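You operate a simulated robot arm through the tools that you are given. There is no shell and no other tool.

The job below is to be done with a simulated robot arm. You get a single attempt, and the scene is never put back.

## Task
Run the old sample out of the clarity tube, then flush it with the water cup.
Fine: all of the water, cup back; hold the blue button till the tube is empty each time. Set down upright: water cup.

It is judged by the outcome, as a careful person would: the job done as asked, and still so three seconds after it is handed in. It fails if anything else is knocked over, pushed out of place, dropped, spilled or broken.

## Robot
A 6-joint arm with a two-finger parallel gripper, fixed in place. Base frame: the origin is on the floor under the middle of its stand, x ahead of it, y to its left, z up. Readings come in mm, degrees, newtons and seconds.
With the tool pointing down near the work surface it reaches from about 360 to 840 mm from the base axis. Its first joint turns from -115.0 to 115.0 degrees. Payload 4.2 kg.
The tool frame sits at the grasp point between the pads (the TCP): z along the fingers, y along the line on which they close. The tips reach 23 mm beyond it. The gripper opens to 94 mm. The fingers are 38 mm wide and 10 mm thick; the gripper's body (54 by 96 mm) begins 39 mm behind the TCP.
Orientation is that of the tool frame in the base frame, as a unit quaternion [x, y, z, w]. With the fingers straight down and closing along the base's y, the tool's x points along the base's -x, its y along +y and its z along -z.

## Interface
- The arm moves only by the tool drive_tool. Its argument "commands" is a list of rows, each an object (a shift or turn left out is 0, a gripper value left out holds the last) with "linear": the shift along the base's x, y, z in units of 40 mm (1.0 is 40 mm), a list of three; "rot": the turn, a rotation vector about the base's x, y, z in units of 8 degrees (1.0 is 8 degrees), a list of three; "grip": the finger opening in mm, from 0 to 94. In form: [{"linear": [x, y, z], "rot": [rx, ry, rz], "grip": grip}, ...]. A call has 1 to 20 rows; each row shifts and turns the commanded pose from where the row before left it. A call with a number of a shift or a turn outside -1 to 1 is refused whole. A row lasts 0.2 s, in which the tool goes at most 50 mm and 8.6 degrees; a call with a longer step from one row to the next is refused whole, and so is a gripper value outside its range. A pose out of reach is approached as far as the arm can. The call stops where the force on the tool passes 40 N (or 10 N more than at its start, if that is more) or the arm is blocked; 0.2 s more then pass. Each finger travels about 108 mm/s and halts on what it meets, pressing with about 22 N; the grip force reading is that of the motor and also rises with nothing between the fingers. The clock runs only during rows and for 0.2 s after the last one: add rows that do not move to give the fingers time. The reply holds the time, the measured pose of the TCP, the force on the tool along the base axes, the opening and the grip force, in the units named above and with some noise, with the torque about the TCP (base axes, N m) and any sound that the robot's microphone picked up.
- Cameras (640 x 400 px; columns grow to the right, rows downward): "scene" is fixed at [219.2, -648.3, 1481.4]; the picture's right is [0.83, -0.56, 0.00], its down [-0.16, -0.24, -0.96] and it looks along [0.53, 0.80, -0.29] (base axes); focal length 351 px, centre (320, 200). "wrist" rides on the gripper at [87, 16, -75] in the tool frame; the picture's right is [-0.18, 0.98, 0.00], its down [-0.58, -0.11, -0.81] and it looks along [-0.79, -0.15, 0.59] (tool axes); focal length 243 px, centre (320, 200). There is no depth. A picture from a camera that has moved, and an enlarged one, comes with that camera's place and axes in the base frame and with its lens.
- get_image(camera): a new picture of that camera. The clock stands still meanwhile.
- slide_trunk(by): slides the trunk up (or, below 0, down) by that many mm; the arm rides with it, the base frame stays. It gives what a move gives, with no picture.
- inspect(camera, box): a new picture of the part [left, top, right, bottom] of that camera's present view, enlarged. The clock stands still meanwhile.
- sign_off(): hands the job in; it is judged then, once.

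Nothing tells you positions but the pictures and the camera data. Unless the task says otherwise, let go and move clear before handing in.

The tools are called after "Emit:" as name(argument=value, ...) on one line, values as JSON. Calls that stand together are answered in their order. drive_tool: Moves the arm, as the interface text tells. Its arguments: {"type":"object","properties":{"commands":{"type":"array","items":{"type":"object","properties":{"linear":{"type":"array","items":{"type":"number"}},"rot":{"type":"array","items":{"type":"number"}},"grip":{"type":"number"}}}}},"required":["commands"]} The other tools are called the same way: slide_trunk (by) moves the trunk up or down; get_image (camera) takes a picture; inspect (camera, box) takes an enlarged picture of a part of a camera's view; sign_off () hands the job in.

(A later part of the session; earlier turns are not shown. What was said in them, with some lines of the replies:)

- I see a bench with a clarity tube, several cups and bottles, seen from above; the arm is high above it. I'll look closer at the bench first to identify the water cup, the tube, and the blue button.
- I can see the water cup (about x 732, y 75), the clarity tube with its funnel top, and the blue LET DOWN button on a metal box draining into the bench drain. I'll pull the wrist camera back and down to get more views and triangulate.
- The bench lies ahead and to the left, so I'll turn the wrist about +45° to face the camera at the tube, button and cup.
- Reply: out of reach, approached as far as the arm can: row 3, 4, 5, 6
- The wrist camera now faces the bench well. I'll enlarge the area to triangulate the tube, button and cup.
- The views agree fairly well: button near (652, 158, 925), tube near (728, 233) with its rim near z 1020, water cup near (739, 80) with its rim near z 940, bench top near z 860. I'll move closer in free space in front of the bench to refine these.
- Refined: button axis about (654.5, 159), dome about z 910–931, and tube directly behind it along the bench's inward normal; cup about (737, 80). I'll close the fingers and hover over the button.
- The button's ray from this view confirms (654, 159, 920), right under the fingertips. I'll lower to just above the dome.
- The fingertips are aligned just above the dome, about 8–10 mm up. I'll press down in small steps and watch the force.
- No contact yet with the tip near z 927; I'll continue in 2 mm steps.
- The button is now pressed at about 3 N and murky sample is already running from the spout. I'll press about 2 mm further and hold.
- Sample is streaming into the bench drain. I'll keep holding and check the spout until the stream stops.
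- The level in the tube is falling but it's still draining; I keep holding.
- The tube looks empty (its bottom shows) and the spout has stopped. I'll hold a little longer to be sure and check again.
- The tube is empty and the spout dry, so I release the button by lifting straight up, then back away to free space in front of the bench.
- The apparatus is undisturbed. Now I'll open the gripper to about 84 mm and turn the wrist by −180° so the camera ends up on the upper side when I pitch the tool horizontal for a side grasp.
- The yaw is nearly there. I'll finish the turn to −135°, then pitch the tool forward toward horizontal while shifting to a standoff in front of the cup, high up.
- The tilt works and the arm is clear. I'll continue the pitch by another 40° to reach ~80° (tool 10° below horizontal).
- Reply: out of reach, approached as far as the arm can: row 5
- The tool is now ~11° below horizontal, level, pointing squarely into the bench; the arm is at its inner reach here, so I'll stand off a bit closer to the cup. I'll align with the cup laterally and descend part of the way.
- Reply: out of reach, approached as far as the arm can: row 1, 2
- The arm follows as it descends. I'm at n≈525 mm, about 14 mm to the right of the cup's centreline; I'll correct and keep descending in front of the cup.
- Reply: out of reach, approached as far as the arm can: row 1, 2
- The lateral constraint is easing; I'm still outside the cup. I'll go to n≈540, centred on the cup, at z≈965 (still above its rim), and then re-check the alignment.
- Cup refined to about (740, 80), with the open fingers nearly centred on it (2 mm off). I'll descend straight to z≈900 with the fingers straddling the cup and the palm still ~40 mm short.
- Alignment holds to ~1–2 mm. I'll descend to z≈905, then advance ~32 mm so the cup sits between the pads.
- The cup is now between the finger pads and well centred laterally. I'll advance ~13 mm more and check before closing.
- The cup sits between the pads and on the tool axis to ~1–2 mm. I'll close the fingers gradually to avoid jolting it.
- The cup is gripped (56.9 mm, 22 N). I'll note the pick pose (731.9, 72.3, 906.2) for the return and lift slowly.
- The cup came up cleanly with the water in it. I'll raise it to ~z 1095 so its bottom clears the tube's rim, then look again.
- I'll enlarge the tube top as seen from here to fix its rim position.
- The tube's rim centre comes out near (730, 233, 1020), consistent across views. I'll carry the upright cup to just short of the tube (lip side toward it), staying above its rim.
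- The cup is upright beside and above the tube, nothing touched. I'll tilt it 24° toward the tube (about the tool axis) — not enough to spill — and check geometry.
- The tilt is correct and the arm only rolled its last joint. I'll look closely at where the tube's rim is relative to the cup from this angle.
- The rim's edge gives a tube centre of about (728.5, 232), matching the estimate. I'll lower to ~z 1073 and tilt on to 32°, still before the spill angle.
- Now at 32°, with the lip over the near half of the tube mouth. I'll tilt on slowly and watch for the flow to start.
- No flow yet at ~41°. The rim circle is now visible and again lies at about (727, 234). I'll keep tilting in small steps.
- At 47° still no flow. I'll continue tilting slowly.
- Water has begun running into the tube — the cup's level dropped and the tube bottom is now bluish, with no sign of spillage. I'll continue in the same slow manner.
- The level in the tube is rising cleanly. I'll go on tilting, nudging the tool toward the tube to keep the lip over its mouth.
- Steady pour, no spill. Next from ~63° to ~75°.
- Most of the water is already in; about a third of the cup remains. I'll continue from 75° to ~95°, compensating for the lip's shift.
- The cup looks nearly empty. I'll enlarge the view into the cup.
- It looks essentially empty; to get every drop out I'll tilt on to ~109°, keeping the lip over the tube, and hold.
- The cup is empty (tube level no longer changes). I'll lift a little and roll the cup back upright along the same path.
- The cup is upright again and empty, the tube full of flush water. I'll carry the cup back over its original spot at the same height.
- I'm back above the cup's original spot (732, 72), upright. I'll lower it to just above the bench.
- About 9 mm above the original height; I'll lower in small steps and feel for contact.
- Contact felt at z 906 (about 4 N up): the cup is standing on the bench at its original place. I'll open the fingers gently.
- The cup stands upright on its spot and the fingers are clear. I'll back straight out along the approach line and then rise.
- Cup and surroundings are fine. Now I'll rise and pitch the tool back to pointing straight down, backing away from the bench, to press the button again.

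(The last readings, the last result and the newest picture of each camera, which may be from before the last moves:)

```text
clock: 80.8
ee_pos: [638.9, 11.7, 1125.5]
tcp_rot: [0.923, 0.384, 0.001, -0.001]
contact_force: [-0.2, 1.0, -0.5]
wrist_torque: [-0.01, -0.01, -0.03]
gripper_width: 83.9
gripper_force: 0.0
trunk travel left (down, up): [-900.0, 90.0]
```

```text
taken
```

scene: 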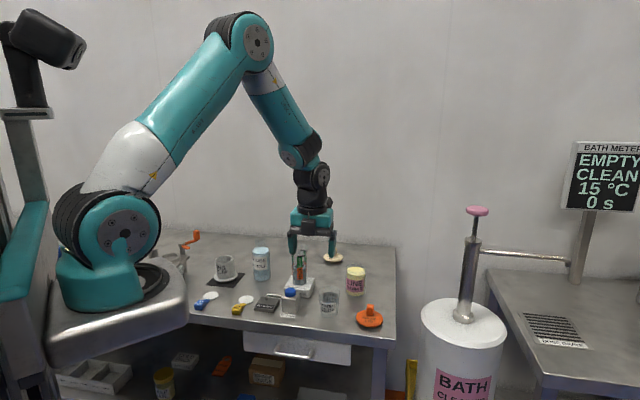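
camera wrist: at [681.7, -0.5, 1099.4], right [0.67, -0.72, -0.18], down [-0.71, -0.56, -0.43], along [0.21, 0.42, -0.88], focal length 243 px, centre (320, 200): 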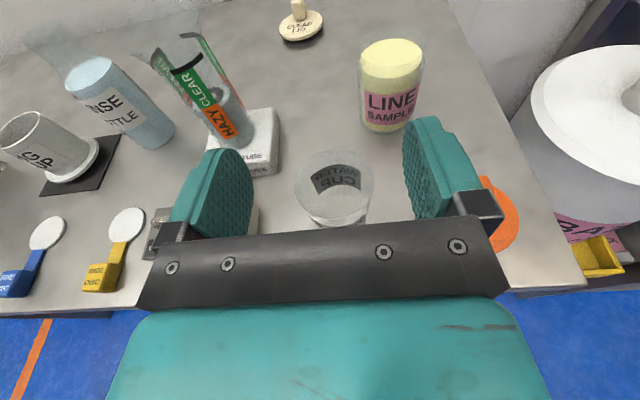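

The tool points straight down again. I'll turn it +180° and close the fingers, in free space.

Emit:
drive_tool(commands=[{"rot": [0, 0, 1], "grip": 60}, {"rot": [0, 0, 1], "grip": 30}, {"rot": [0, 0, 1], "grip": 0}, {"rot": [0, 0, 1]}, {"rot": [0, 0, 1]}, {"rot": [0, 0, 1]}, {"rot": [0, 0, 1]}, {"rot": [0, 0, 1]}, {"rot": [0, 0, 1]}, {"rot": [0, 0, 1]}, {"rot": [0, 0, 1]}, {"rot": [0, 0, 1]}, {"rot": [0, 0, 1]}, {"rot": [0, 0, 1]}, {"rot": [0, 0, 1]}, {"rot": [0, 0, 1]}, {"rot": [0, 0, 1]}, {"rot": [0, 0, 1]}, {"rot": [0, 0, 1]}, {"rot": [0, 0, 1]}])

Emit:
drive_tool(commands=[{"rot": [0, 0, 1]}, {"rot": [0, 0, 1]}, {"rot": [0, 0, 0.55]}, {}])

Emit:
get_image(camera="wrist")

Emit:
inspect(camera="scene", box=[240, 230, 400, 340])

```text
clock: 85.0
ee_pos: [639.5, 12.3, 1123.7]
tcp_rot: [-0.22, 0.976, 0.0, -0.002]
contact_force: [0.5, 0.0, 0.6]
wrist_torque: [0.01, -0.01, -0.01]
gripper_width: 0.1
gripper_force: 21.9
trunk travel left (down, up): [-900.0, 90.0]
```

```text
clock: 86.0
ee_pos: [638.4, 11.6, 1124.9]
tcp_rot: [-0.389, 0.921, -0.001, -0.001]
contact_force: [0.1, -0.1, 0.0]
wrist_torque: [-0.02, 0.0, -0.03]
gripper_width: 0.0
gripper_force: 21.9
trunk travel left (down, up): [-900.0, 90.0]
```

```text
taken
camera wrist: at [567.2, -38.8, 1200.6], right [-0.57, 0.82, 0.0], down [0.49, 0.34, 0.8], along [0.66, 0.46, -0.59], focal length 243 px, centre (320, 200)
```

wrist: 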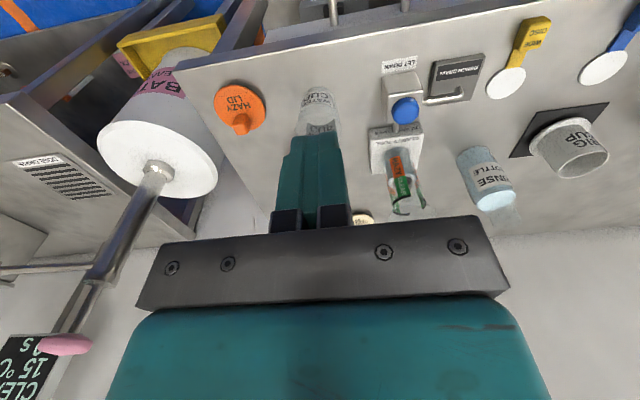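

```text
3.64 times, centred on (320, 285) of scene
camera zoom: at [219.2, -648.3, 1481.4], right [0.83, -0.56, 0.0], down [-0.16, -0.24, -0.96], along [0.53, 0.8, -0.29], focal length 1278 px, centre (320, -109)
```

zoom: 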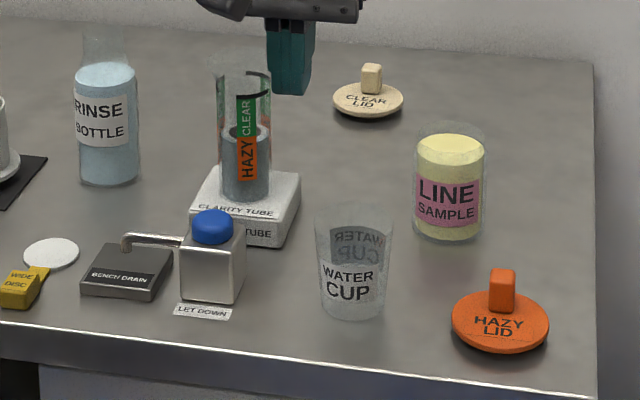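

The cup is upright, empty and back in place; the tube holds the flush water. I'll move over the button again.

Emit:
drive_tool(commands=[{"linear": [0.08, 0.737, -0.575]}, {"linear": [0.08, 0.737, -0.575]}, {"linear": [0.08, 0.737, -0.575]}, {"linear": [0.08, 0.737, -0.575]}, {"linear": [0.08, 0.737, -0.575]}, {}])

Emit:
get_image(camera="wrist")

```text
clock: 87.4
ee_pos: [655.5, 159.6, 1010.8]
tcp_rot: [-0.388, 0.922, -0.001, -0.001]
contact_force: [-1.1, -1.1, 0.0]
wrist_torque: [-0.03, 0.03, 0.01]
gripper_width: 0.1
gripper_force: 22.6
trunk travel left (down, up): [-900.0, 90.0]
```

```text
taken
camera wrist: at [582.6, 108.5, 1085.9], right [-0.57, 0.82, 0.0], down [0.49, 0.34, 0.8], along [0.66, 0.46, -0.59], focal length 243 px, centre (320, 200)
```

wrist: 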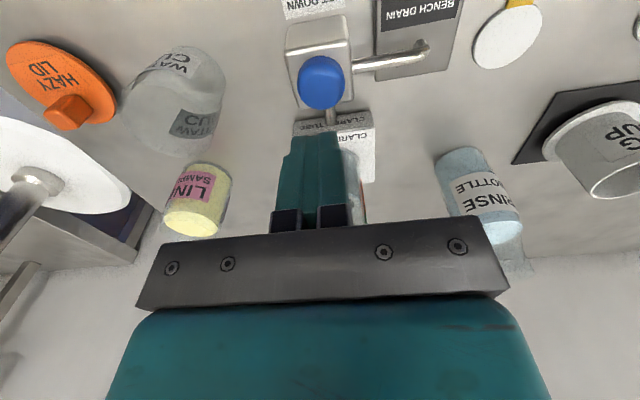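

I'm aligned over the button as before. I'll lower to just above it and then press in small steps.

Emit:
drive_tool(commands=[{"linear": [-0.02, 0, -0.6]}, {"linear": [0, 0, -0.6]}, {"linear": [0, 0, -0.3]}, {"linear": [0, 0, -0.1]}, {}])

```text
clock: 88.6
ee_pos: [655.6, 159.9, 945.0]
tcp_rot: [-0.387, 0.922, -0.001, -0.001]
contact_force: [0.2, 0.9, 1.5]
wrist_torque: [0.01, -0.03, -0.02]
gripper_width: 0.1
gripper_force: 22.3
trunk travel left (down, up): [-900.0, 90.0]
```

Emit:
drive_tool(commands=[{"linear": [0, 0, -0.05]}, {"linear": [0, 0, -0.05]}, {"linear": [0, 0, -0.04]}, {}, {}])

Emit:
inspect(camera="scene", box=[265, 250, 325, 325])

```text
clock: 89.8
ee_pos: [654.3, 159.4, 941.2]
tcp_rot: [-0.388, 0.922, -0.001, -0.002]
contact_force: [2.9, -0.6, 4.8]
wrist_torque: [0.07, -0.11, -0.04]
gripper_width: 0.0
gripper_force: 21.6
trunk travel left (down, up): [-900.0, 90.0]
```

```text
5.33 times, centred on (295, 288) of scene
camera zoom: at [219.2, -648.3, 1481.4], right [0.83, -0.56, 0.0], down [-0.16, -0.24, -0.96], along [0.53, 0.8, -0.29], focal length 1874 px, centre (453, -267)
```

zoom: 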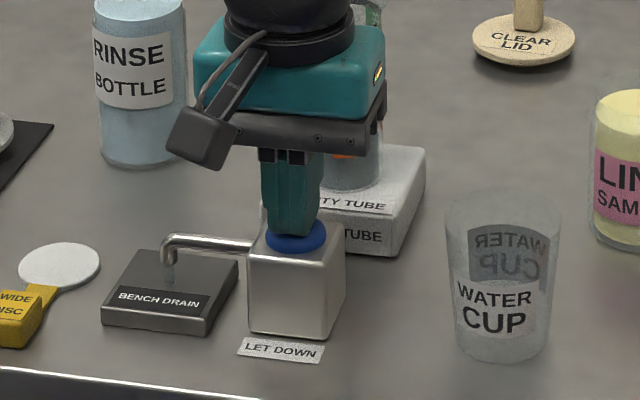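

The flush water is running from the spout. I'll press slightly firmer as before and hold.

Emit:
drive_tool(commands=[{"linear": [0, 0, -0.03]}, {}, {}, {}, {}, {}, {}, {}, {}, {}, {}, {}, {}, {}, {}, {}, {}, {}, {}, {}])

Emit:
drive_tool(commands=[{}, {}, {}, {}, {}, {}, {}, {}, {}, {}, {}, {}, {}, {}, {}, {}, {}, {}, {}, {}])

Emit:
inspect(camera="scene", box=[270, 250, 330, 310])

```text
clock: 94.0
ee_pos: [653.7, 158.8, 940.5]
tcp_rot: [-0.387, 0.922, 0.0, -0.002]
contact_force: [3.7, 0.6, 14.1]
wrist_torque: [0.05, -0.16, -0.02]
gripper_width: 0.0
gripper_force: 21.6
trunk travel left (down, up): [-900.0, 90.0]
```

```text
clock: 98.2
ee_pos: [654.4, 159.7, 939.3]
tcp_rot: [-0.387, 0.922, -0.001, -0.002]
contact_force: [1.3, 0.2, 13.8]
wrist_torque: [0.1, -0.09, -0.04]
gripper_width: 0.2
gripper_force: 22.1
trunk travel left (down, up): [-900.0, 90.0]
```

```text
6.67 times, centred on (300, 280) of scene
camera zoom: at [219.2, -648.3, 1481.4], right [0.83, -0.56, 0.0], down [-0.16, -0.24, -0.96], along [0.53, 0.8, -0.29], focal length 2342 px, centre (453, -333)
```

zoom: 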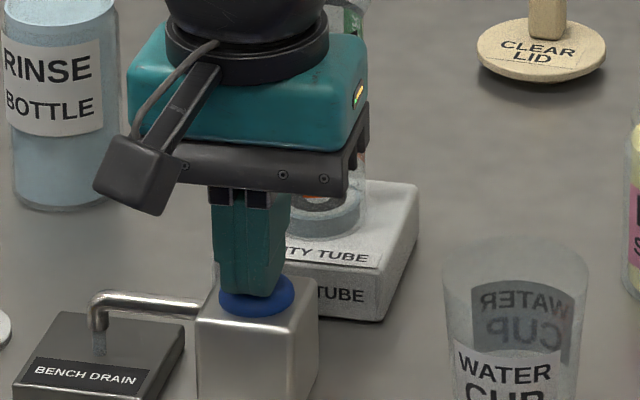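

The tube still has a little water and the spout is still running; I keep holding.

Emit:
drive_tool(commands=[{}, {}, {}, {}, {}, {}, {}, {}, {}, {}, {}, {}, {}, {}, {}, {}, {}, {}, {}, {}])

Emit:
inspect(camera="scene", box=[275, 255, 325, 305])

Emit:
get_image(camera="wrist")

```text
clock: 102.4
ee_pos: [652.9, 159.8, 939.6]
tcp_rot: [-0.388, 0.922, 0.0, -0.001]
contact_force: [-0.4, -0.4, 13.5]
wrist_torque: [0.1, -0.05, -0.02]
gripper_width: 0.0
gripper_force: 21.7
trunk travel left (down, up): [-900.0, 90.0]
```

```text
8.00 times, centred on (300, 280) of scene
camera zoom: at [219.2, -648.3, 1481.4], right [0.83, -0.56, 0.0], down [-0.16, -0.24, -0.96], along [0.53, 0.8, -0.29], focal length 2811 px, centre (480, -440)
```

zoom: 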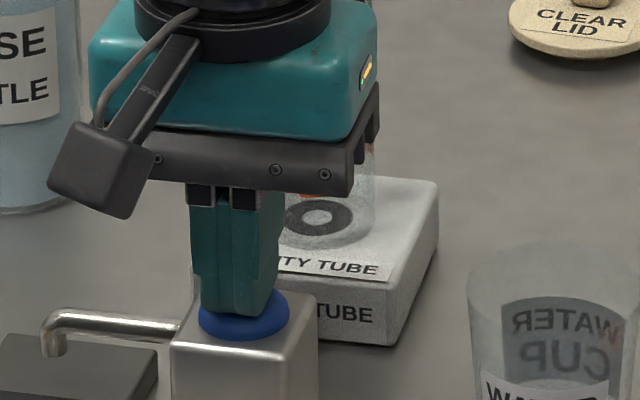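

```text
taken
camera wrist: at [582.1, 108.7, 1015.1], right [-0.57, 0.82, 0.0], down [0.49, 0.34, 0.8], along [0.66, 0.46, -0.59], focal length 243 px, centre (320, 200)
```

wrist: 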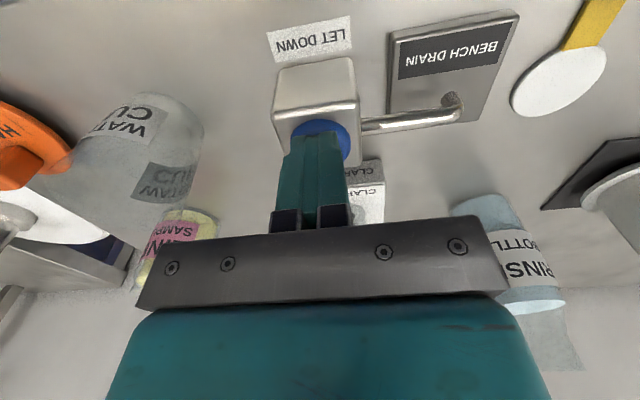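

The tube appears empty and the spout has stopped. I'll hold about two more seconds to be sure, then release.

Emit:
drive_tool(commands=[{}, {}, {}, {}, {}, {}, {}, {}, {}, {}])

Emit:
inspect(camera="scene", box=[275, 255, 325, 305])

```text
clock: 104.6
ee_pos: [653.3, 158.8, 939.7]
tcp_rot: [-0.387, 0.922, -0.001, -0.001]
contact_force: [-0.1, 0.0, 14.2]
wrist_torque: [0.05, -0.08, 0.03]
gripper_width: 0.0
gripper_force: 22.0
trunk travel left (down, up): [-900.0, 90.0]
```

```text
8.00 times, centred on (300, 280) of scene
camera zoom: at [219.2, -648.3, 1481.4], right [0.83, -0.56, 0.0], down [-0.16, -0.24, -0.96], along [0.53, 0.8, -0.29], focal length 2811 px, centre (480, -440)
```

zoom: 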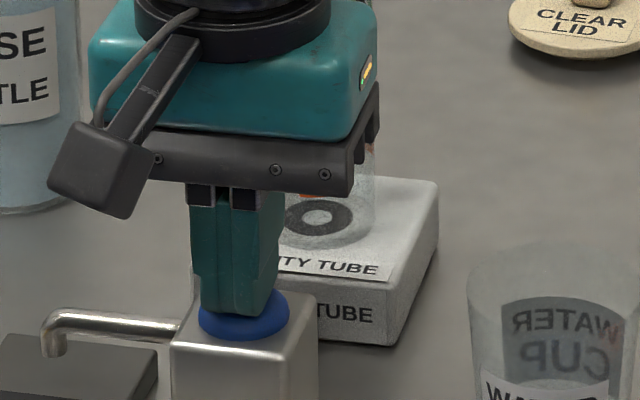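

The tube is empty and the spout dry. I'll lift straight off the button and move clear.

Emit:
drive_tool(commands=[{"linear": [0, 0, 0.4]}, {"linear": [0, 0, 1]}, {"linear": [0, 0, 1]}, {"linear": [0, 0, 1]}, {"linear": [-0.5, -0.5, 0.6]}, {"linear": [-0.5, -0.5, 0.6]}, {"linear": [-0.5, -0.5, 0.4]}, {"linear": [-0.5, -0.5, 0.2]}, {}, {}])

Emit:
get_image(camera="scene")

Emit:
inspect(camera="scene", box=[180, 225, 400, 345])

Emit:
get_image(camera="wrist")

```text
clock: 106.8
ee_pos: [573.7, 79.2, 1147.7]
tcp_rot: [-0.387, 0.922, -0.001, -0.002]
contact_force: [0.0, 0.1, -1.0]
wrist_torque: [-0.02, -0.01, -0.03]
gripper_width: 0.0
gripper_force: 22.3
trunk travel left (down, up): [-900.0, 90.0]
```

```text
taken
```

scene: 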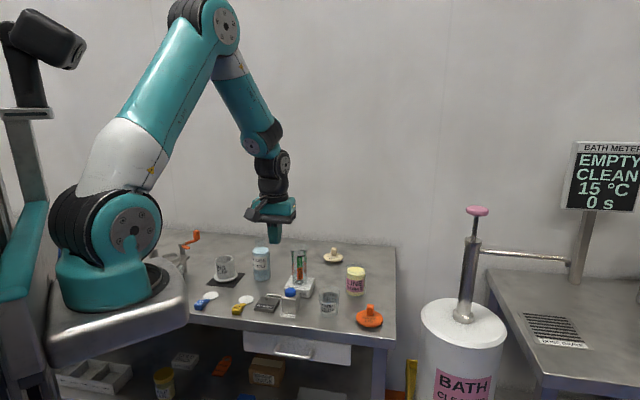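

```text
2.91 times, centred on (290, 285) of scene
camera zoom: at [219.2, -648.3, 1481.4], right [0.83, -0.56, 0.0], down [-0.16, -0.24, -0.96], along [0.53, 0.8, -0.29], focal length 1022 px, centre (407, -47)
```

zoom: 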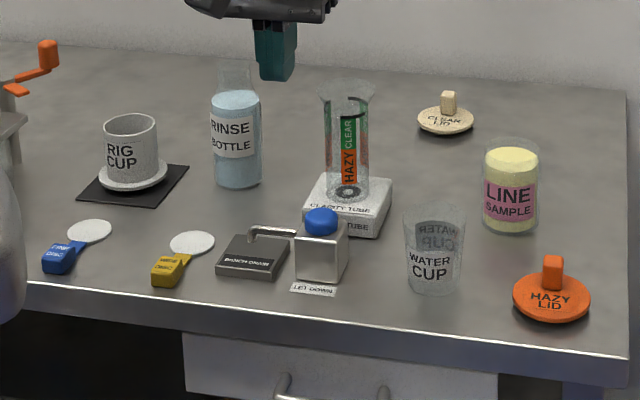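

```text
taken
camera wrist: at [502.0, 28.1, 1223.1], right [-0.57, 0.82, 0.0], down [0.49, 0.34, 0.8], along [0.66, 0.46, -0.59], focal length 243 px, centre (320, 200)
```

wrist: 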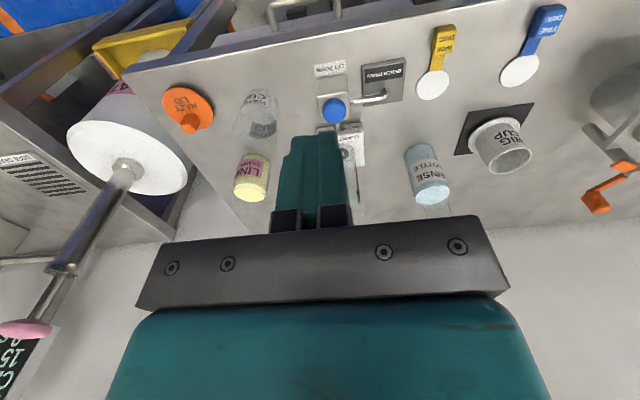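

Everything on the bench is where it was; a last close look at the cup and tube before handing in.

Emit:
inspect(camera="scene", box=[280, 240, 350, 325])

```text
4.71 times, centred on (315, 282) of scene
camera zoom: at [219.2, -648.3, 1481.4], right [0.83, -0.56, 0.0], down [-0.16, -0.24, -0.96], along [0.53, 0.8, -0.29], focal length 1653 px, centre (344, -188)
```

zoom: 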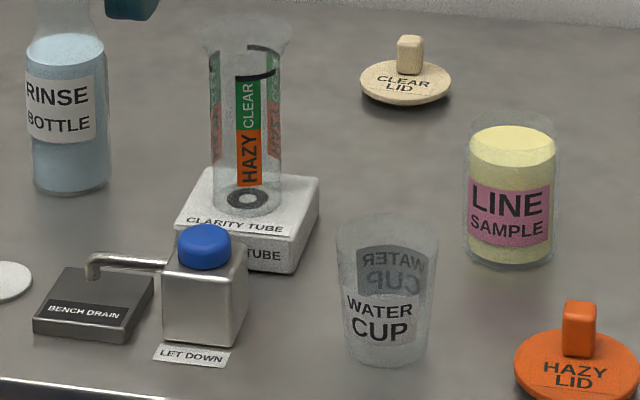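

The tube is empty, and the water cup is empty and upright on its original spot. The button is released, nothing is spilled, and the arm is clear, so I'm handing the job in.

Emit:
sign_off()

```text
The job is handed in.
```

The job is done and handed in: the clarity tube has been drained of the old sample, flushed once with the water cup, and drained again.

- **Old sample:** I held the blue button until the tube was empty and the spout had stopped, then a little longer.
- **Flush:** I poured the cup slowly into the tube and tilted it well past horizontal. The cup looked empty and the tube level stopped rising, with no spill visible.
- **Second drain:** I held the button again until the tube was empty and the spout was dry.
- **Water cup:** It is empty and standing upright on its original spot.

In the last pictures nothing else on the bench had moved. The button is released and the arm is clear.
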